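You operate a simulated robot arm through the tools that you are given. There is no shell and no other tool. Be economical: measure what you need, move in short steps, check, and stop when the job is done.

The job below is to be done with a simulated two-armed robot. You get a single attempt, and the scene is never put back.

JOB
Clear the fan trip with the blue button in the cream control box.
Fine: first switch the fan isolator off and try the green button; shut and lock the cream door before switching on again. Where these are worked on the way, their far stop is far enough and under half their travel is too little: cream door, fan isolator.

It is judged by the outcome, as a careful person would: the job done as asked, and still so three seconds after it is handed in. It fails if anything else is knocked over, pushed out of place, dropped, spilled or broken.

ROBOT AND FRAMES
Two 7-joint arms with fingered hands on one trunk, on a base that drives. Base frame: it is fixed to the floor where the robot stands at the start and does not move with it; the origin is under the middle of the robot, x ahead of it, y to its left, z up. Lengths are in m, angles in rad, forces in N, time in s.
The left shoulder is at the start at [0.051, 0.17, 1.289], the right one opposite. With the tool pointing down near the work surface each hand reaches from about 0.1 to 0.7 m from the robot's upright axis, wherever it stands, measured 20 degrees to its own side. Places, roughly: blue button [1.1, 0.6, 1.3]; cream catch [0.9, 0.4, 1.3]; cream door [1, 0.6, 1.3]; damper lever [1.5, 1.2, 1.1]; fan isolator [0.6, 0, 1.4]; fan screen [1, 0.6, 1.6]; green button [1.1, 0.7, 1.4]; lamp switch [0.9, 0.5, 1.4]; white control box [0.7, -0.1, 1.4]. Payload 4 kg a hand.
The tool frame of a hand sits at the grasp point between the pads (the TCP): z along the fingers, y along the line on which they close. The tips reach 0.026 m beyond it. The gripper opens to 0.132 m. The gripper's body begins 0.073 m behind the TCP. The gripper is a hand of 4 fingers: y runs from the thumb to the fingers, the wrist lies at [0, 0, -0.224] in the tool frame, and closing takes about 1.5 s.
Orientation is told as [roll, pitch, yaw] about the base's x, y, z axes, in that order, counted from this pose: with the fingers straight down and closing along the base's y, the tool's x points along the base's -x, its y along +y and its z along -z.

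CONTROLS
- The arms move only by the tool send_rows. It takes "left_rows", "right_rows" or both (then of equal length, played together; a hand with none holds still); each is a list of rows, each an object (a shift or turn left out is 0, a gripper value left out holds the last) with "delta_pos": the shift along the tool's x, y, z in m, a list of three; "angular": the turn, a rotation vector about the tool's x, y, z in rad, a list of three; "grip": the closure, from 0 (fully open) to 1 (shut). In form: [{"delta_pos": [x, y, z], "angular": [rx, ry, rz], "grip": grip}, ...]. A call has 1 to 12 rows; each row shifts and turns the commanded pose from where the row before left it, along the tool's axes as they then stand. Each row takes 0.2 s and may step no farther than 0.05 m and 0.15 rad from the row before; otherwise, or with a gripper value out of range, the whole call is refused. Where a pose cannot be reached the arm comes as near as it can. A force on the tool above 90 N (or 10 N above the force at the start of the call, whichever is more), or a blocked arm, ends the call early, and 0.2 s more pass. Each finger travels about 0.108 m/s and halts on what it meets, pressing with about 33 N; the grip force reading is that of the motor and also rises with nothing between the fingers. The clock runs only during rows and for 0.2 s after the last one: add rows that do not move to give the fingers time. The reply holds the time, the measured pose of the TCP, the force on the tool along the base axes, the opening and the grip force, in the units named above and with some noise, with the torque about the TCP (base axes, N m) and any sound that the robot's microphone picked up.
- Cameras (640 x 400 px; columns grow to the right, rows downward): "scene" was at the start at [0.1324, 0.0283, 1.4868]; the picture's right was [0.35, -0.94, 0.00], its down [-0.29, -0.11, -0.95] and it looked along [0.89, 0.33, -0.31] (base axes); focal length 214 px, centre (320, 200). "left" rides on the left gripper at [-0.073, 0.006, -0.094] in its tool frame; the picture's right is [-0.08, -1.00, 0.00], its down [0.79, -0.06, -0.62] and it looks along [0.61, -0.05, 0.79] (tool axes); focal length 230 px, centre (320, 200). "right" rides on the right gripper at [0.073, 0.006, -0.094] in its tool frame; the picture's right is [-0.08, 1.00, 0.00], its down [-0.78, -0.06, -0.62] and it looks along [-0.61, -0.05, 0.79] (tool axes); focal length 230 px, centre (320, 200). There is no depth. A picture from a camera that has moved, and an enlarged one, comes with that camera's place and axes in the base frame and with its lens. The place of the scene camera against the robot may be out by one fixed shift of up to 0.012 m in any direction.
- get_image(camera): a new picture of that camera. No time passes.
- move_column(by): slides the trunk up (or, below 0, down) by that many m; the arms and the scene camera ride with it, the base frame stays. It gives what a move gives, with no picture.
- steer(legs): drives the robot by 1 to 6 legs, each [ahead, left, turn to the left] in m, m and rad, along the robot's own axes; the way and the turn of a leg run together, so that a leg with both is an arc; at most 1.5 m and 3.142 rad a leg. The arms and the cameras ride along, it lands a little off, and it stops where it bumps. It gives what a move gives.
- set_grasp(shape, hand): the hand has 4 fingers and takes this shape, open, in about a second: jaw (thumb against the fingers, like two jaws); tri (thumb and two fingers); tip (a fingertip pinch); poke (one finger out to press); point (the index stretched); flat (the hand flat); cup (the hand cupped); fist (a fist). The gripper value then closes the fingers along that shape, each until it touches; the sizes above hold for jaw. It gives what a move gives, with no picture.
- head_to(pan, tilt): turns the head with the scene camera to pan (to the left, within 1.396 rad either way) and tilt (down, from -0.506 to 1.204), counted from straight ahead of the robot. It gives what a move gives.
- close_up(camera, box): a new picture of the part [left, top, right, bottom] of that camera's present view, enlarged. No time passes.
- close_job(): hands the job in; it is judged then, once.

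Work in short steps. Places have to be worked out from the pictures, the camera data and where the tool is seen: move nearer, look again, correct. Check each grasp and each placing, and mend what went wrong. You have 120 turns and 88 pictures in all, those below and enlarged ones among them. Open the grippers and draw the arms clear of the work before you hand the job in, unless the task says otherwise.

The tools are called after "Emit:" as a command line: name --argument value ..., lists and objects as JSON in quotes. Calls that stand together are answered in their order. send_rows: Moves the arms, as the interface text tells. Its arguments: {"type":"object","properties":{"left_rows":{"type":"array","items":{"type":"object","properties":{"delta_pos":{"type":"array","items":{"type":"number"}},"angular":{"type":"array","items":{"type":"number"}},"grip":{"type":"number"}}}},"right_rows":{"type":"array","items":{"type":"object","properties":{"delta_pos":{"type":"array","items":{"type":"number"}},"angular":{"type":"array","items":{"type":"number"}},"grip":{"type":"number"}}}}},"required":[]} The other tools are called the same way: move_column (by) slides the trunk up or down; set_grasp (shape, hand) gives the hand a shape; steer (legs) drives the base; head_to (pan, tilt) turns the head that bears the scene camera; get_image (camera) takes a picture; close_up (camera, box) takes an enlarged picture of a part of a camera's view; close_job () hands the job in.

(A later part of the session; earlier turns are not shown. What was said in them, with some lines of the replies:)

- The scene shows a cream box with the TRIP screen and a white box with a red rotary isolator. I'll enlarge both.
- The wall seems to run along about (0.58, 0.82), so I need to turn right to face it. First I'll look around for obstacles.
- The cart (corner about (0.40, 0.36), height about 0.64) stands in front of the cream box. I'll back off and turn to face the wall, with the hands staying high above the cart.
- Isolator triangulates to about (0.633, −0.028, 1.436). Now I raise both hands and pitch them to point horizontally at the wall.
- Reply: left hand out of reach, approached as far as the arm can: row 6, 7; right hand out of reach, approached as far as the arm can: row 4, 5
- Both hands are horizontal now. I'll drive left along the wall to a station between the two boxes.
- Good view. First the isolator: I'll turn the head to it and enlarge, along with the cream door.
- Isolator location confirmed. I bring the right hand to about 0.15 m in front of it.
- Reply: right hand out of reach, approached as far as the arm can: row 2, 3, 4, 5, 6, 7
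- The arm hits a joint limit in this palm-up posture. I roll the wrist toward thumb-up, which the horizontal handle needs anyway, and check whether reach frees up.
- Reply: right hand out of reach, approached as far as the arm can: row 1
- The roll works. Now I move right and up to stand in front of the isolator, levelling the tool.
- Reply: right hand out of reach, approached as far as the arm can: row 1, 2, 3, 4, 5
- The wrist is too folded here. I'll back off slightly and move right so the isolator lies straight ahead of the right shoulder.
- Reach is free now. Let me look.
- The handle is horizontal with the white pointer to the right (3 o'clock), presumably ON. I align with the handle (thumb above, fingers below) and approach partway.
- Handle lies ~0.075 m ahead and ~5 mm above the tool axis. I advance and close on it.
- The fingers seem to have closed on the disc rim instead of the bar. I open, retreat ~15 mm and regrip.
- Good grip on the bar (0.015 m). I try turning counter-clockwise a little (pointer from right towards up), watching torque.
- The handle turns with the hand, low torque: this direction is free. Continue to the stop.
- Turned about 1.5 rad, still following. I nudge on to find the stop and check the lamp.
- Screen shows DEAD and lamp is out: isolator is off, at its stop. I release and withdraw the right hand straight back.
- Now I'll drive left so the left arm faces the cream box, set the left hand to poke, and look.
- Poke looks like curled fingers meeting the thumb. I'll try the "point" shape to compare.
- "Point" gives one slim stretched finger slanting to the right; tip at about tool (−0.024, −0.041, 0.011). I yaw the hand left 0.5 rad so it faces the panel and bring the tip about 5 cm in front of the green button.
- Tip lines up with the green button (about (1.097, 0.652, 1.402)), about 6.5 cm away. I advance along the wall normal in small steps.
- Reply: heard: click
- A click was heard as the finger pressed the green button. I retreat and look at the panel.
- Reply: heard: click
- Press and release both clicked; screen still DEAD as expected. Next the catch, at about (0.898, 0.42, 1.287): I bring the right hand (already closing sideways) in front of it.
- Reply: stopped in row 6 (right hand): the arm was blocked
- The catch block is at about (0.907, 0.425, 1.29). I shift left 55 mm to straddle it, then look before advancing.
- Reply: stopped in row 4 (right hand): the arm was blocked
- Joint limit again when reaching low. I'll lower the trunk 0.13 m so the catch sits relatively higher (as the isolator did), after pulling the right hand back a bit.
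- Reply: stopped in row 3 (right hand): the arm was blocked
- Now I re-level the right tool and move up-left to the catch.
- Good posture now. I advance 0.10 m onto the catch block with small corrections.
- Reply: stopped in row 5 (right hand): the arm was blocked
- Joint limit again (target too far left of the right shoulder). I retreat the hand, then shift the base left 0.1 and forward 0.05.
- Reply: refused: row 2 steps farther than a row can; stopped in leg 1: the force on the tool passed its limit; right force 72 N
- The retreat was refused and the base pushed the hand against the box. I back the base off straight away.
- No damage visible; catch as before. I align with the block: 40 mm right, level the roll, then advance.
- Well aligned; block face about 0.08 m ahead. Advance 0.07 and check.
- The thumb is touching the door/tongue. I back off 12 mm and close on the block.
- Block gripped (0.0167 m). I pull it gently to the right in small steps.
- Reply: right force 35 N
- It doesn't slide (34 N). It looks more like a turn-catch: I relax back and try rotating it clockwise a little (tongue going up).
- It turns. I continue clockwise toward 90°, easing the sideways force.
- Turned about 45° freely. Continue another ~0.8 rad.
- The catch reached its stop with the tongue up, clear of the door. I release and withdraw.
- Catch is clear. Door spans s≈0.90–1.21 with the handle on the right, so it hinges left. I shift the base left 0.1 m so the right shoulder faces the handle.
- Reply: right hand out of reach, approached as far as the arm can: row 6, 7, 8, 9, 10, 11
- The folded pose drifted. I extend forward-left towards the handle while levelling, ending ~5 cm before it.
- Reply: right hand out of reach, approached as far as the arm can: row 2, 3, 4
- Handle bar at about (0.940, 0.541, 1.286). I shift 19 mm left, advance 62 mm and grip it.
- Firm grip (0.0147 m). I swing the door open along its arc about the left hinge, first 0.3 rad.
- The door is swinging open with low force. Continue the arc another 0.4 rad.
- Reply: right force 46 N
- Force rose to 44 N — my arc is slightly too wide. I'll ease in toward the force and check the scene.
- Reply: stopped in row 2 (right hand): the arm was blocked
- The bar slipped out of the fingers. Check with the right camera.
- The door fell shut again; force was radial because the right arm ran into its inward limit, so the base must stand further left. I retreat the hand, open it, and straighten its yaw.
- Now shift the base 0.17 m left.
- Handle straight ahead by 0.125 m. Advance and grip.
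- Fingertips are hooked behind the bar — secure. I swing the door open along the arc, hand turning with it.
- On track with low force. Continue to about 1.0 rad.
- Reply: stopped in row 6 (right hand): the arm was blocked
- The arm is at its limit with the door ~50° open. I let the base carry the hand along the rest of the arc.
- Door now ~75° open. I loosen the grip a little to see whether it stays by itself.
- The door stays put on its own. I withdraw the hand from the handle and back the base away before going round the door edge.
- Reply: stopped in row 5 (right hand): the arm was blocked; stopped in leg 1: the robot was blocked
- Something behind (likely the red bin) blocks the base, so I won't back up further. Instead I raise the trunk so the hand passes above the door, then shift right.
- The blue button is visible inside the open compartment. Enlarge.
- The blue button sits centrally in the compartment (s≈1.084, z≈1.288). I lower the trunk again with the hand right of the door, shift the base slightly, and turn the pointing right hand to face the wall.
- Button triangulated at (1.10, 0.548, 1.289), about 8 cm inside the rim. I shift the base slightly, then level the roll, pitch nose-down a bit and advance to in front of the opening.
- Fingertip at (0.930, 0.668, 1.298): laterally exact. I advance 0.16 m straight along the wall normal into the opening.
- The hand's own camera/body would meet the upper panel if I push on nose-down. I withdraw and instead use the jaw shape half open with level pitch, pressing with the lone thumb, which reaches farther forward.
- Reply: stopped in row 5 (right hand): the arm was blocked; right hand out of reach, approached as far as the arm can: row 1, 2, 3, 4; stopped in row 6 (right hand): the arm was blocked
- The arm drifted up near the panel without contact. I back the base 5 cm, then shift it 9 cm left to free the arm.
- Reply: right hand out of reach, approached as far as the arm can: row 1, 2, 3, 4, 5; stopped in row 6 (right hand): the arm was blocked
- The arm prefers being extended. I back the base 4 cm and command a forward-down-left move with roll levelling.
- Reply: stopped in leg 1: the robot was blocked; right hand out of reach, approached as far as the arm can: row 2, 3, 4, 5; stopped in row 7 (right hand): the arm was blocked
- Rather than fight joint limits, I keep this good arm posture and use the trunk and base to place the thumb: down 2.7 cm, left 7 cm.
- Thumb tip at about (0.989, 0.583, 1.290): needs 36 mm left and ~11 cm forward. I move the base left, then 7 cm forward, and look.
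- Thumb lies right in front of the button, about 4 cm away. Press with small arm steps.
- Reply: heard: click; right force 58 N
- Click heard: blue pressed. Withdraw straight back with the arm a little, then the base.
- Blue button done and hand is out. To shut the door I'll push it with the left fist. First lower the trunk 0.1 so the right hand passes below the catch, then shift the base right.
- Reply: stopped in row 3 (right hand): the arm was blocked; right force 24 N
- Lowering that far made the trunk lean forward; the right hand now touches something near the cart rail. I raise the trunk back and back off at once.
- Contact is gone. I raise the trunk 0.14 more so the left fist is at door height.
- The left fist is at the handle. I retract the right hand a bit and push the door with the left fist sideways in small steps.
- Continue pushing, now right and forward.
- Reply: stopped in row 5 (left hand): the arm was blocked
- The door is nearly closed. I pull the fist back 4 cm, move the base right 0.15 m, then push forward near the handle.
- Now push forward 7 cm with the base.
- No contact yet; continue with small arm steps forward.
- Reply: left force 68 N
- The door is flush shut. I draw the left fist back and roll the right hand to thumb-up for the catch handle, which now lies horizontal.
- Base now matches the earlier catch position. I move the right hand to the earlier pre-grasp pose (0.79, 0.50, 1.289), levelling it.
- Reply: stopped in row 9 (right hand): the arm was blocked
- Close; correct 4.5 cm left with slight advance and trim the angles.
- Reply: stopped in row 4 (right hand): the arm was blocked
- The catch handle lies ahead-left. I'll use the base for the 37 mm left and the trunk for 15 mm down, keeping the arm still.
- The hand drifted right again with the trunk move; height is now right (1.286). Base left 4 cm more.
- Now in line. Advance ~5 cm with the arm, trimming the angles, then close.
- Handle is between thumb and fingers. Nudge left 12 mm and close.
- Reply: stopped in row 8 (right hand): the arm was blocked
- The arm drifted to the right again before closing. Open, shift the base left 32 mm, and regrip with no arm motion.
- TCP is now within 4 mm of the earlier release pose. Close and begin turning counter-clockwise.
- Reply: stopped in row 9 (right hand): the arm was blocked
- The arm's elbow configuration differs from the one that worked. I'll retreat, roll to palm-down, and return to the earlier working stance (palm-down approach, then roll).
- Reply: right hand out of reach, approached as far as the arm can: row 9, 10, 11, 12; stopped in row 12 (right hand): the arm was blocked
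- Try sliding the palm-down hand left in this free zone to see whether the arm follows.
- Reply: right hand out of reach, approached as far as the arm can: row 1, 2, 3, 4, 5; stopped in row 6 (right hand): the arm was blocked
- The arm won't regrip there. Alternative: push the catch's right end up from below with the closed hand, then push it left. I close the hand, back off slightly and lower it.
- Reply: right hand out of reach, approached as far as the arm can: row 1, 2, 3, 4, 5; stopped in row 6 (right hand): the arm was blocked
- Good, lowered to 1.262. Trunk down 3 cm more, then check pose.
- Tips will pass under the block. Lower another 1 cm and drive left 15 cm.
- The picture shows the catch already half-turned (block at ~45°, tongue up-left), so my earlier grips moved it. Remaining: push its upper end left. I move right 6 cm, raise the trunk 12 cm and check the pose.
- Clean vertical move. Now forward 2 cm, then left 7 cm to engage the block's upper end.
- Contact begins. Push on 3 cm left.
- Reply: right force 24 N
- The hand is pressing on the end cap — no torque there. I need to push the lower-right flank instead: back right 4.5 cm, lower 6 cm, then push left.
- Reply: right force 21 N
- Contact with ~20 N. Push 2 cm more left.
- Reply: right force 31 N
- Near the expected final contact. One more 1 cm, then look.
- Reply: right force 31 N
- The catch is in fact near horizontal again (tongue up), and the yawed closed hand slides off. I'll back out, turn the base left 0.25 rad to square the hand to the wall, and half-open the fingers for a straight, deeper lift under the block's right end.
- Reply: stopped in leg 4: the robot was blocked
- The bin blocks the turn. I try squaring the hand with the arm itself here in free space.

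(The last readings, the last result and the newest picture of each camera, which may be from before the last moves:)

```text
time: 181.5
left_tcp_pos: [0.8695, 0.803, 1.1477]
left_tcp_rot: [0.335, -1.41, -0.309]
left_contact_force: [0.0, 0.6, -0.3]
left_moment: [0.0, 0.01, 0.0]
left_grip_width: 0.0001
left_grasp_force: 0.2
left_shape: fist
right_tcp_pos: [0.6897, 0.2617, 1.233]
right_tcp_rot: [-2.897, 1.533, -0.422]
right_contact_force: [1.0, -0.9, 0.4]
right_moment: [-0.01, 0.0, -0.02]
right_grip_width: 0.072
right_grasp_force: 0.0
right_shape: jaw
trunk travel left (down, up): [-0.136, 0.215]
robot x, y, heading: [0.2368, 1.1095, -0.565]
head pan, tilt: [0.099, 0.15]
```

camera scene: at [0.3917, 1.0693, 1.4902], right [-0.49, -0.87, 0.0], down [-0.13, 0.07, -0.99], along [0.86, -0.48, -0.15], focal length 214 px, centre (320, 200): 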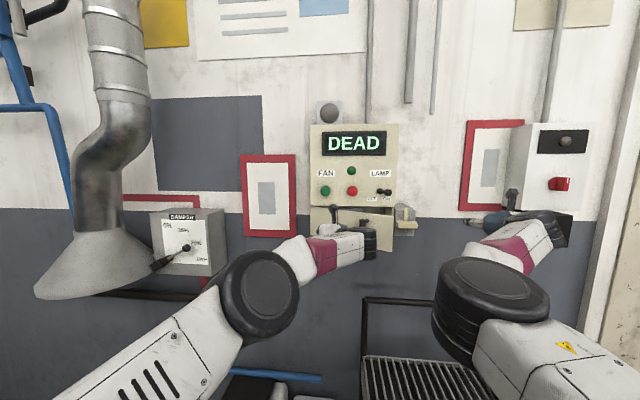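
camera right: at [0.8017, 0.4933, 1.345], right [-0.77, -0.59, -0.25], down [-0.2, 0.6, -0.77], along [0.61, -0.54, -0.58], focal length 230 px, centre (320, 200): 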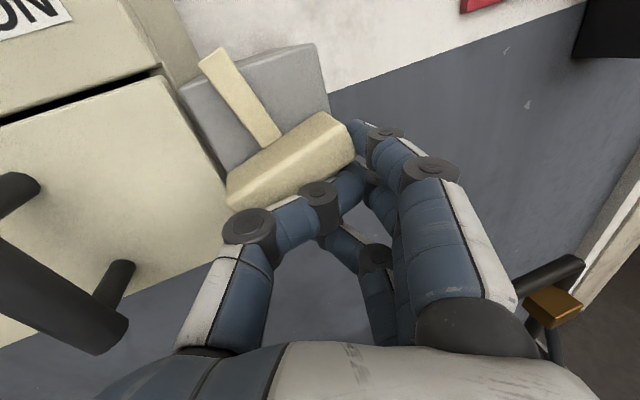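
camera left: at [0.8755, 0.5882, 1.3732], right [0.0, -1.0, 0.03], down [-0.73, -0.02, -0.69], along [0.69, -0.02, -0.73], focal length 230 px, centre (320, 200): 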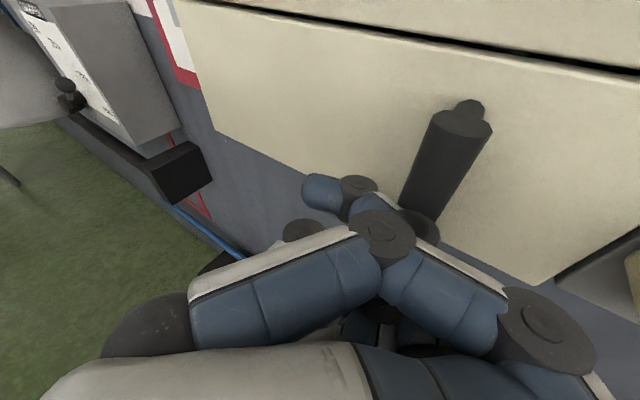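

That worked without drift — the arm is free in this stance. So: roll to thumb-up here, raise 5.6 cm with the trunk, and let the base carry the hand to the catch for a proper grip.

Emit:
send_rows --right_rows '[{"angular": [0, 0, 0.14], "grip": 0.4}, {"angular": [0, 0, 0.14]}, {"angular": [0, 0, 0.14]}, {"angular": [0, 0, 0.14]}, {"angular": [0, 0, 0.14]}, {"angular": [0, 0, 0.14]}, {"angular": [0, 0, 0.14]}, {"angular": [0, 0, 0.14]}, {"angular": [0, 0, 0.14]}, {"angular": [0, 0, 0.14]}, {}]'

Emit:
move_column --by 0.056

Emit:
steer --legs '[[0, 0.24, 0]]'

```text
time: 183.9
left_tcp_pos: [0.8711, 0.8038, 1.1472]
left_tcp_rot: [0.334, -1.408, -0.311]
left_contact_force: [0.5, 0.7, -0.2]
left_moment: [0.05, 0.02, -0.03]
left_grip_width: 0.0
left_grasp_force: 0.0
left_shape: fist
right_tcp_pos: [0.69, 0.2618, 1.2317]
right_tcp_rot: [-1.608, 0.159, 0.898]
right_contact_force: [-0.1, -0.2, -0.5]
right_moment: [0.02, 0.0, -0.02]
right_grip_width: 0.0785
right_grasp_force: 0.1
right_shape: jaw
trunk travel left (down, up): [-0.136, 0.215]
robot x, y, heading: [0.2366, 1.1083, -0.567]
head pan, tilt: [0.099, 0.15]
```

```text
time: 184.8
left_tcp_pos: [0.8727, 0.8027, 1.2018]
left_tcp_rot: [0.338, -1.408, -0.311]
left_contact_force: [-0.5, 0.3, -0.3]
left_moment: [0.0, -0.04, 0.01]
left_grip_width: 0.0
left_grasp_force: 0.0
left_shape: fist
right_tcp_pos: [0.6919, 0.2614, 1.2867]
right_tcp_rot: [-1.607, 0.161, 0.9]
right_contact_force: [0.5, 0.0, -0.9]
right_moment: [-0.03, -0.03, 0.01]
right_grip_width: 0.0788
right_grasp_force: 0.1
right_shape: jaw
trunk travel left (down, up): [-0.192, 0.159]
robot x, y, heading: [0.2328, 1.1112, -0.565]
head pan, tilt: [0.099, 0.15]
```

```text
time: 186.6
left_tcp_pos: [1.0082, 0.9992, 1.2022]
left_tcp_rot: [0.329, -1.41, -0.304]
left_contact_force: [-0.1, -0.2, 0.3]
left_moment: [-0.03, -0.03, -0.01]
left_grip_width: 0.0002
left_grasp_force: 0.0
left_shape: fist
right_tcp_pos: [0.8274, 0.4584, 1.2886]
right_tcp_rot: [-1.609, 0.164, 0.896]
right_contact_force: [-0.2, 0.7, 0.2]
right_moment: [0.01, 0.01, 0.02]
right_grip_width: 0.079
right_grasp_force: 0.0
right_shape: jaw
trunk travel left (down, up): [-0.192, 0.159]
robot x, y, heading: [0.3722, 1.3092, -0.564]
head pan, tilt: [0.099, 0.15]
```

Hand is 13 mm right and 55 mm short of the earlier grip pose. Base forward-left, then close.

Emit:
steer --legs '[[0.053, 0.01, 0]]'

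Emit:
send_rows --right_rows '[{"grip": 0.7}, {"grip": 1.0}, {"grip": 1.0}, {"grip": 1.0}, {"grip": 1.0}, {"grip": 1.0}]'

```text
time: 187.6
left_tcp_pos: [1.0569, 0.9769, 1.2026]
left_tcp_rot: [0.336, -1.408, -0.312]
left_contact_force: [0.4, -0.4, -0.5]
left_moment: [0.0, -0.02, 0.01]
left_grip_width: 0.0
left_grasp_force: 0.0
left_shape: fist
right_tcp_pos: [0.8758, 0.4371, 1.2879]
right_tcp_rot: [-1.609, 0.163, 0.899]
right_contact_force: [0.6, 0.4, -0.2]
right_moment: [0.03, -0.05, -0.02]
right_grip_width: 0.079
right_grasp_force: 0.0
right_shape: jaw
trunk travel left (down, up): [-0.192, 0.159]
robot x, y, heading: [0.4233, 1.2898, -0.568]
head pan, tilt: [0.099, 0.15]
```

```text
time: 189.0
left_tcp_pos: [1.0568, 0.9778, 1.2025]
left_tcp_rot: [0.336, -1.409, -0.311]
left_contact_force: [-0.9, -0.5, 0.2]
left_moment: [0.03, 0.03, 0.01]
left_grip_width: 0.0002
left_grasp_force: 0.1
left_shape: fist
right_tcp_pos: [0.8747, 0.438, 1.2873]
right_tcp_rot: [-1.61, 0.161, 0.895]
right_contact_force: [1.2, -3.0, 2.0]
right_moment: [0.02, -0.01, -0.04]
right_grip_width: 0.0174
right_grasp_force: 33.8
right_shape: jaw
trunk travel left (down, up): [-0.192, 0.159]
robot x, y, heading: [0.4245, 1.2892, -0.57]
head pan, tilt: [0.099, 0.15]
```

Perfect grip (0.0174 m), no drift. Turn counter-clockwise to the locked position.

Emit:
send_rows --right_rows '[{"angular": [0, 0, -0.12]}, {"angular": [0, 0, -0.12]}, {"angular": [0, 0, -0.12]}, {"angular": [0, 0, -0.12]}, {"angular": [0, 0, -0.12]}, {"angular": [0, 0, -0.12]}, {"angular": [0, 0, -0.12]}, {"angular": [0, 0, -0.12]}, {"angular": [0, 0, -0.12]}, {"angular": [0, 0, -0.12]}, {"angular": [0, 0, -0.12]}, {}]'

```text
time: 191.6
left_tcp_pos: [1.0574, 0.9797, 1.2031]
left_tcp_rot: [0.329, -1.41, -0.303]
left_contact_force: [0.0, 0.9, -0.3]
left_moment: [-0.02, 0.04, 0.0]
left_grip_width: 0.0
left_grasp_force: 0.1
left_shape: fist
right_tcp_pos: [0.8752, 0.4396, 1.2892]
right_tcp_rot: [-2.005, 1.475, 0.472]
right_contact_force: [9.4, -8.7, 22.8]
right_moment: [-0.08, -0.58, 0.05]
right_grip_width: 0.0157
right_grasp_force: 32.5
right_shape: jaw
trunk travel left (down, up): [-0.192, 0.159]
robot x, y, heading: [0.422, 1.2887, -0.567]
head pan, tilt: [0.099, 0.15]
```

At 1.475 rad with rising torque: near the stop. One small further nudge to seat it, then release and withdraw.

Emit:
send_rows --right_rows '[{"angular": [0, 0, -0.06]}, {"angular": [0, 0, -0.05]}, {}]'

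Emit:
send_rows --right_rows '[{"grip": 0.7}, {"grip": 0.5}, {"grip": 0.4}, {"grip": 0.4}]'

Emit:
steer --legs '[[-0.08, 0, 0]]'

```text
time: 192.4
left_tcp_pos: [1.0559, 0.9808, 1.2036]
left_tcp_rot: [0.328, -1.409, -0.304]
left_contact_force: [0.0, 0.0, -0.7]
left_moment: [-0.02, -0.01, 0.0]
left_grip_width: 0.0001
left_grasp_force: 0.2
left_shape: fist
right_tcp_pos: [0.8752, 0.4385, 1.2901]
right_tcp_rot: [2.623, 1.523, -1.185]
right_contact_force: [5.1, -2.8, 17.4]
right_moment: [0.15, -0.67, 0.04]
right_grip_width: 0.0162
right_grasp_force: 32.7
right_shape: jaw
trunk travel left (down, up): [-0.192, 0.159]
robot x, y, heading: [0.4278, 1.2906, -0.565]
head pan, tilt: [0.099, 0.15]
```

```text
time: 193.4
left_tcp_pos: [1.0564, 0.9769, 1.2025]
left_tcp_rot: [0.335, -1.411, -0.311]
left_contact_force: [-0.5, -0.2, -0.2]
left_moment: [-0.01, -0.03, 0.0]
left_grip_width: 0.0
left_grasp_force: 0.1
left_shape: fist
right_tcp_pos: [0.875, 0.4371, 1.2874]
right_tcp_rot: [2.623, 1.53, -1.186]
right_contact_force: [0.0, -0.4, -0.3]
right_moment: [-0.02, 0.03, 0.02]
right_grip_width: 0.0785
right_grasp_force: 0.0
right_shape: jaw
trunk travel left (down, up): [-0.192, 0.159]
robot x, y, heading: [0.4232, 1.2876, -0.564]
head pan, tilt: [0.099, 0.15]
```

```text
time: 194.5
left_tcp_pos: [1.0077, 0.9975, 1.2023]
left_tcp_rot: [0.329, -1.41, -0.316]
left_contact_force: [0.7, -0.9, -0.4]
left_moment: [0.01, -0.02, 0.03]
left_grip_width: 0.0
left_grasp_force: 0.1
left_shape: fist
right_tcp_pos: [0.8206, 0.4588, 1.2894]
right_tcp_rot: [2.654, 1.526, -1.166]
right_contact_force: [-0.5, -0.2, -0.3]
right_moment: [-0.01, -0.02, 0.03]
right_grip_width: 0.0787
right_grasp_force: 0.1
right_shape: jaw
trunk travel left (down, up): [-0.192, 0.159]
robot x, y, heading: [0.3767, 1.3163, -0.58]
head pan, tilt: [0.099, 0.15]
stopped in leg 1: the robot was blocked; the commanded pose is now the measured one
```

Catch turned to its stop and released. Now to the isolator: trunk up 0.151 m, then drive 0.5 m right along the wall.

Emit:
move_column --by 0.151

Emit:
steer --legs '[[0, -0.25, 0], [-0.018, -0.256, 0]]'

```text
time: 196.2
left_tcp_pos: [1.0077, 0.9998, 1.3546]
left_tcp_rot: [0.329, -1.412, -0.313]
left_contact_force: [0.6, -0.4, -0.1]
left_moment: [0.03, -0.01, 0.0]
left_grip_width: 0.0
left_grasp_force: 0.0
left_shape: fist
right_tcp_pos: [0.819, 0.4601, 1.4426]
right_tcp_rot: [2.661, 1.525, -1.16]
right_contact_force: [-0.8, 0.5, -0.5]
right_moment: [0.01, 0.02, 0.02]
right_grip_width: 0.0782
right_grasp_force: 0.1
right_shape: jaw
trunk travel left (down, up): [-0.343, 0.008]
robot x, y, heading: [0.374, 1.3155, -0.573]
head pan, tilt: [0.099, 0.15]
```

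```text
time: 199.5
left_tcp_pos: [0.7195, 0.5898, 1.3554]
left_tcp_rot: [0.328, -1.413, -0.316]
left_contact_force: [0.1, 0.5, -0.4]
left_moment: [0.0, 0.0, 0.02]
left_grip_width: 0.0
left_grasp_force: 0.0
left_shape: fist
right_tcp_pos: [0.5305, 0.0492, 1.4419]
right_tcp_rot: [2.676, 1.524, -1.15]
right_contact_force: [-0.8, 0.1, 0.8]
right_moment: [-0.02, 0.01, 0.05]
right_grip_width: 0.0788
right_grasp_force: 0.0
right_shape: jaw
trunk travel left (down, up): [-0.343, 0.008]
robot x, y, heading: [0.0906, 0.9054, -0.581]
head pan, tilt: [0.099, 0.15]
```

Hand is 10 cm short of the isolator grip pose. Drive in and grip.

Emit:
steer --legs '[[0.098, -0.0075, 0]]'

Emit:
send_rows --right_rows '[{"grip": 0.7}, {"grip": 1.0}, {"grip": 1.0}, {"grip": 1.0}, {"grip": 1.0}, {"grip": 1.0}]'

```text
time: 200.6
left_tcp_pos: [0.7968, 0.5304, 1.3562]
left_tcp_rot: [0.326, -1.412, -0.312]
left_contact_force: [0.5, 0.0, -0.4]
left_moment: [-0.02, 0.0, 0.0]
left_grip_width: 0.0
left_grasp_force: 0.1
left_shape: fist
right_tcp_pos: [0.6093, -0.0085, 1.4426]
right_tcp_rot: [2.664, 1.523, -1.159]
right_contact_force: [0.5, 0.0, -0.2]
right_moment: [0.0, -0.02, 0.0]
right_grip_width: 0.0787
right_grasp_force: 0.0
right_shape: jaw
trunk travel left (down, up): [-0.343, 0.008]
robot x, y, heading: [0.1655, 0.846, -0.577]
head pan, tilt: [0.099, 0.15]
```

```text
time: 202.0
left_tcp_pos: [0.7967, 0.5317, 1.3564]
left_tcp_rot: [0.326, -1.41, -0.313]
left_contact_force: [0.2, -0.6, 0.6]
left_moment: [0.04, 0.01, -0.03]
left_grip_width: 0.0
left_grasp_force: 0.1
left_shape: fist
right_tcp_pos: [0.6076, -0.0077, 1.4429]
right_tcp_rot: [2.676, 1.524, -1.148]
right_contact_force: [0.7, -2.2, 5.5]
right_moment: [-0.07, -0.05, -0.06]
right_grip_width: 0.0148
right_grasp_force: 32.7
right_shape: jaw
trunk travel left (down, up): [-0.343, 0.008]
robot x, y, heading: [0.1671, 0.848, -0.58]
head pan, tilt: [0.099, 0.15]
```

Knob gripped (0.0148). Before switching on I verify the lock: move the left hand aside and use the last picture on the catch.

Emit:
send_rows --left_rows '[{"delta_pos": [0, 0.03, 0.0]}, {"delta_pos": [0, 0.03, -0.02]}, {"delta_pos": [0, 0.03, -0.03]}, {"delta_pos": [0.02, 0.03, -0.03]}, {"delta_pos": [0.02, 0.03, -0.03]}, {"delta_pos": [0.03, 0.02, -0.03]}, {}]'

Emit:
close_up --camera "scene" --box '[220, 110, 440, 290]'

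```text
time: 203.6
left_tcp_pos: [0.6476, 0.7018, 1.3181]
left_tcp_rot: [0.322, -1.413, -0.309]
left_contact_force: [0.2, 0.3, -0.8]
left_moment: [0.03, -0.02, -0.03]
left_grip_width: 0.0001
left_grasp_force: 0.0
left_shape: fist
right_tcp_pos: [0.6094, -0.0069, 1.4427]
right_tcp_rot: [2.67, 1.523, -1.151]
right_contact_force: [2.0, -3.6, 7.2]
right_moment: [-0.09, -0.12, -0.07]
right_grip_width: 0.0146
right_grasp_force: 32.6
right_shape: jaw
trunk travel left (down, up): [-0.343, 0.008]
robot x, y, heading: [0.1626, 0.8456, -0.581]
head pan, tilt: [0.099, 0.15]
```

```text
2.22 times, centred on (330, 200) of scene
camera zoom: at [0.2864, 0.7789, 1.5452], right [-0.46, -0.89, 0.0], down [-0.13, 0.07, -0.99], along [0.88, -0.45, -0.15], focal length 477 px, centre (298, 200)
```

zoom: 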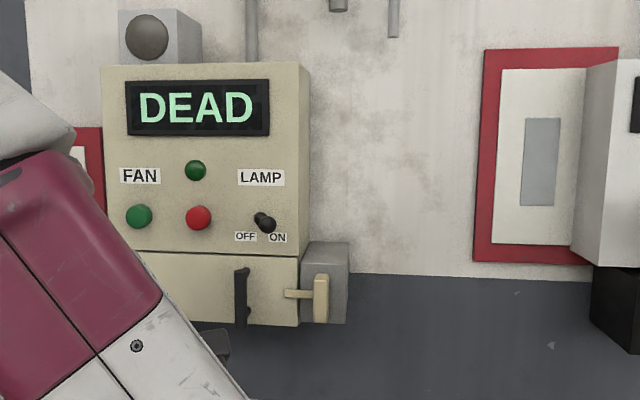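

Door flush, catch vertical with its tongue over the door: locked. Now turn the isolator clockwise back to ON.

Emit:
send_rows --right_rows '[{"angular": [0, 0, 0.125]}, {"angular": [0, 0, 0.125]}, {"angular": [0, 0, 0.125]}, {"angular": [0, 0, 0.125]}, {"angular": [0, 0, 0.125]}, {"angular": [0, 0, 0.125]}, {"angular": [0, 0, 0.125]}, {"angular": [0, 0, 0.125]}, {"angular": [0, 0, 0.125]}, {"angular": [0, 0, 0.125]}, {"angular": [0, 0, 0.125]}, {"angular": [0, 0, 0.125]}]'

```text
time: 206.2
left_tcp_pos: [0.6446, 0.6974, 1.3163]
left_tcp_rot: [0.342, -1.413, -0.329]
left_contact_force: [-0.7, -0.2, -0.5]
left_moment: [-0.02, -0.02, 0.0]
left_grip_width: 0.0
left_grasp_force: 0.0
left_shape: fist
right_tcp_pos: [0.6054, -0.012, 1.4403]
right_tcp_rot: [-1.612, 0.087, 0.886]
right_contact_force: [-10.8, -11.2, -4.0]
right_moment: [0.21, 0.27, -0.28]
right_grip_width: 0.015
right_grasp_force: 33.1
right_shape: jaw
trunk travel left (down, up): [-0.343, 0.008]
robot x, y, heading: [0.1639, 0.8453, -0.573]
head pan, tilt: [0.099, 0.15]
```

Nearly at the stop; nudge to seat it.

Emit:
send_rows --right_rows '[{"angular": [0, 0, 0.08]}, {"angular": [0, 0, 0.08]}, {"angular": [0, 0, 0.05]}, {}]'

```text
time: 207.2
left_tcp_pos: [0.646, 0.6985, 1.3177]
left_tcp_rot: [0.344, -1.413, -0.331]
left_contact_force: [0.6, -0.5, 0.2]
left_moment: [0.01, -0.01, 0.01]
left_grip_width: 0.0
left_grasp_force: 0.1
left_shape: fist
right_tcp_pos: [0.6043, -0.012, 1.4397]
right_tcp_rot: [-1.61, -0.12, 0.893]
right_contact_force: [-14.4, -10.6, -11.9]
right_moment: [-0.32, 0.86, -0.2]
right_grip_width: 0.0155
right_grasp_force: 32.9
right_shape: jaw
trunk travel left (down, up): [-0.343, 0.008]
robot x, y, heading: [0.1667, 0.8446, -0.572]
head pan, tilt: [0.099, 0.15]
```

Torque 0.9 N·m at the original ON angle: it's at its stop. Release, back the base away, and open both hands.

Emit:
send_rows --right_rows '[{"angular": [0, 0, -0.05]}, {"grip": 0.7}, {"grip": 0.4}, {"grip": 0.2}, {"grip": 0.0}, {}, {}]'

Emit:
steer --legs '[[-0.12, 0, 0]]'

Emit:
set_grasp --hand "left" --shape "jaw"

```text
time: 208.8
left_tcp_pos: [0.6474, 0.7012, 1.3176]
left_tcp_rot: [0.324, -1.412, -0.31]
left_contact_force: [0.1, 0.2, -0.5]
left_moment: [0.01, 0.01, -0.03]
left_grip_width: 0.0
left_grasp_force: 0.1
left_shape: fist
right_tcp_pos: [0.6083, -0.0075, 1.4433]
right_tcp_rot: [-1.613, -0.066, 0.893]
right_contact_force: [0.4, -0.5, -0.1]
right_moment: [-0.01, -0.01, -0.01]
right_grip_width: 0.1317
right_grasp_force: 0.0
right_shape: jaw
trunk travel left (down, up): [-0.343, 0.008]
robot x, y, heading: [0.1663, 0.8504, -0.581]
head pan, tilt: [0.099, 0.15]
```

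```text
time: 210.1
left_tcp_pos: [0.5609, 0.7484, 1.3171]
left_tcp_rot: [0.329, -1.412, -0.323]
left_contact_force: [0.8, -0.5, 0.3]
left_moment: [-0.01, 0.02, 0.03]
left_grip_width: 0.0
left_grasp_force: 0.0
left_shape: fist
right_tcp_pos: [0.5163, 0.039, 1.4426]
right_tcp_rot: [-1.614, -0.068, 0.885]
right_contact_force: [-0.6, -0.1, -0.5]
right_moment: [-0.02, 0.02, 0.01]
right_grip_width: 0.1319
right_grasp_force: 0.1
right_shape: jaw
trunk travel left (down, up): [-0.343, 0.008]
robot x, y, heading: [0.0808, 0.8985, -0.582]
head pan, tilt: [0.099, 0.15]
stopped in leg 1: the robot was blocked; the commanded pose is now the measured one
```

```text
time: 211.0
left_tcp_pos: [0.5609, 0.7498, 1.3167]
left_tcp_rot: [0.324, -1.411, -0.318]
left_contact_force: [0.2, 0.0, 0.6]
left_moment: [-0.01, 0.01, 0.01]
left_grip_width: 0.1319
left_grasp_force: 0.1
left_shape: jaw
right_tcp_pos: [0.5152, 0.041, 1.4452]
right_tcp_rot: [-1.616, -0.067, 0.886]
right_contact_force: [0.2, -0.1, 0.3]
right_moment: [-0.01, -0.01, -0.03]
right_grip_width: 0.1319
right_grasp_force: 0.1
right_shape: jaw
trunk travel left (down, up): [-0.343, 0.008]
robot x, y, heading: [0.0819, 0.9, -0.583]
head pan, tilt: [0.099, 0.15]
```

Both hands are open and clear of the boxes, the door is locked and the isolator is back on its stop. I hand the job in.

Emit:
close_job

```text
The job is handed in.
```

I did the whole sequence and handed the job in, but I had no pictures left to see whether TRIP cleared once the isolator was back on.

- **Isolator off:** turned to its stop; the screen changed to DEAD and the lamp went out.
- **Green button tried:** it clicked on press and release, and the screen stayed DEAD.
- **Blue button pressed:** clicked on press, with the cream door open at about 75°.
- **Door shut and locked:** the last picture, taken just before switching on, shows it closed with the catch turned over it.
- **Isolator on:** turned back to its stop, judged by angle and torque only.

- **Bumps:** the base stopped several times against something behind it, probably the red bin. The right hand pushed against the cream box once (about 70 N) and leaned on something near the cart rail once (about 24 N). I saw nothing moved or damaged, but I did not look at the bin again.
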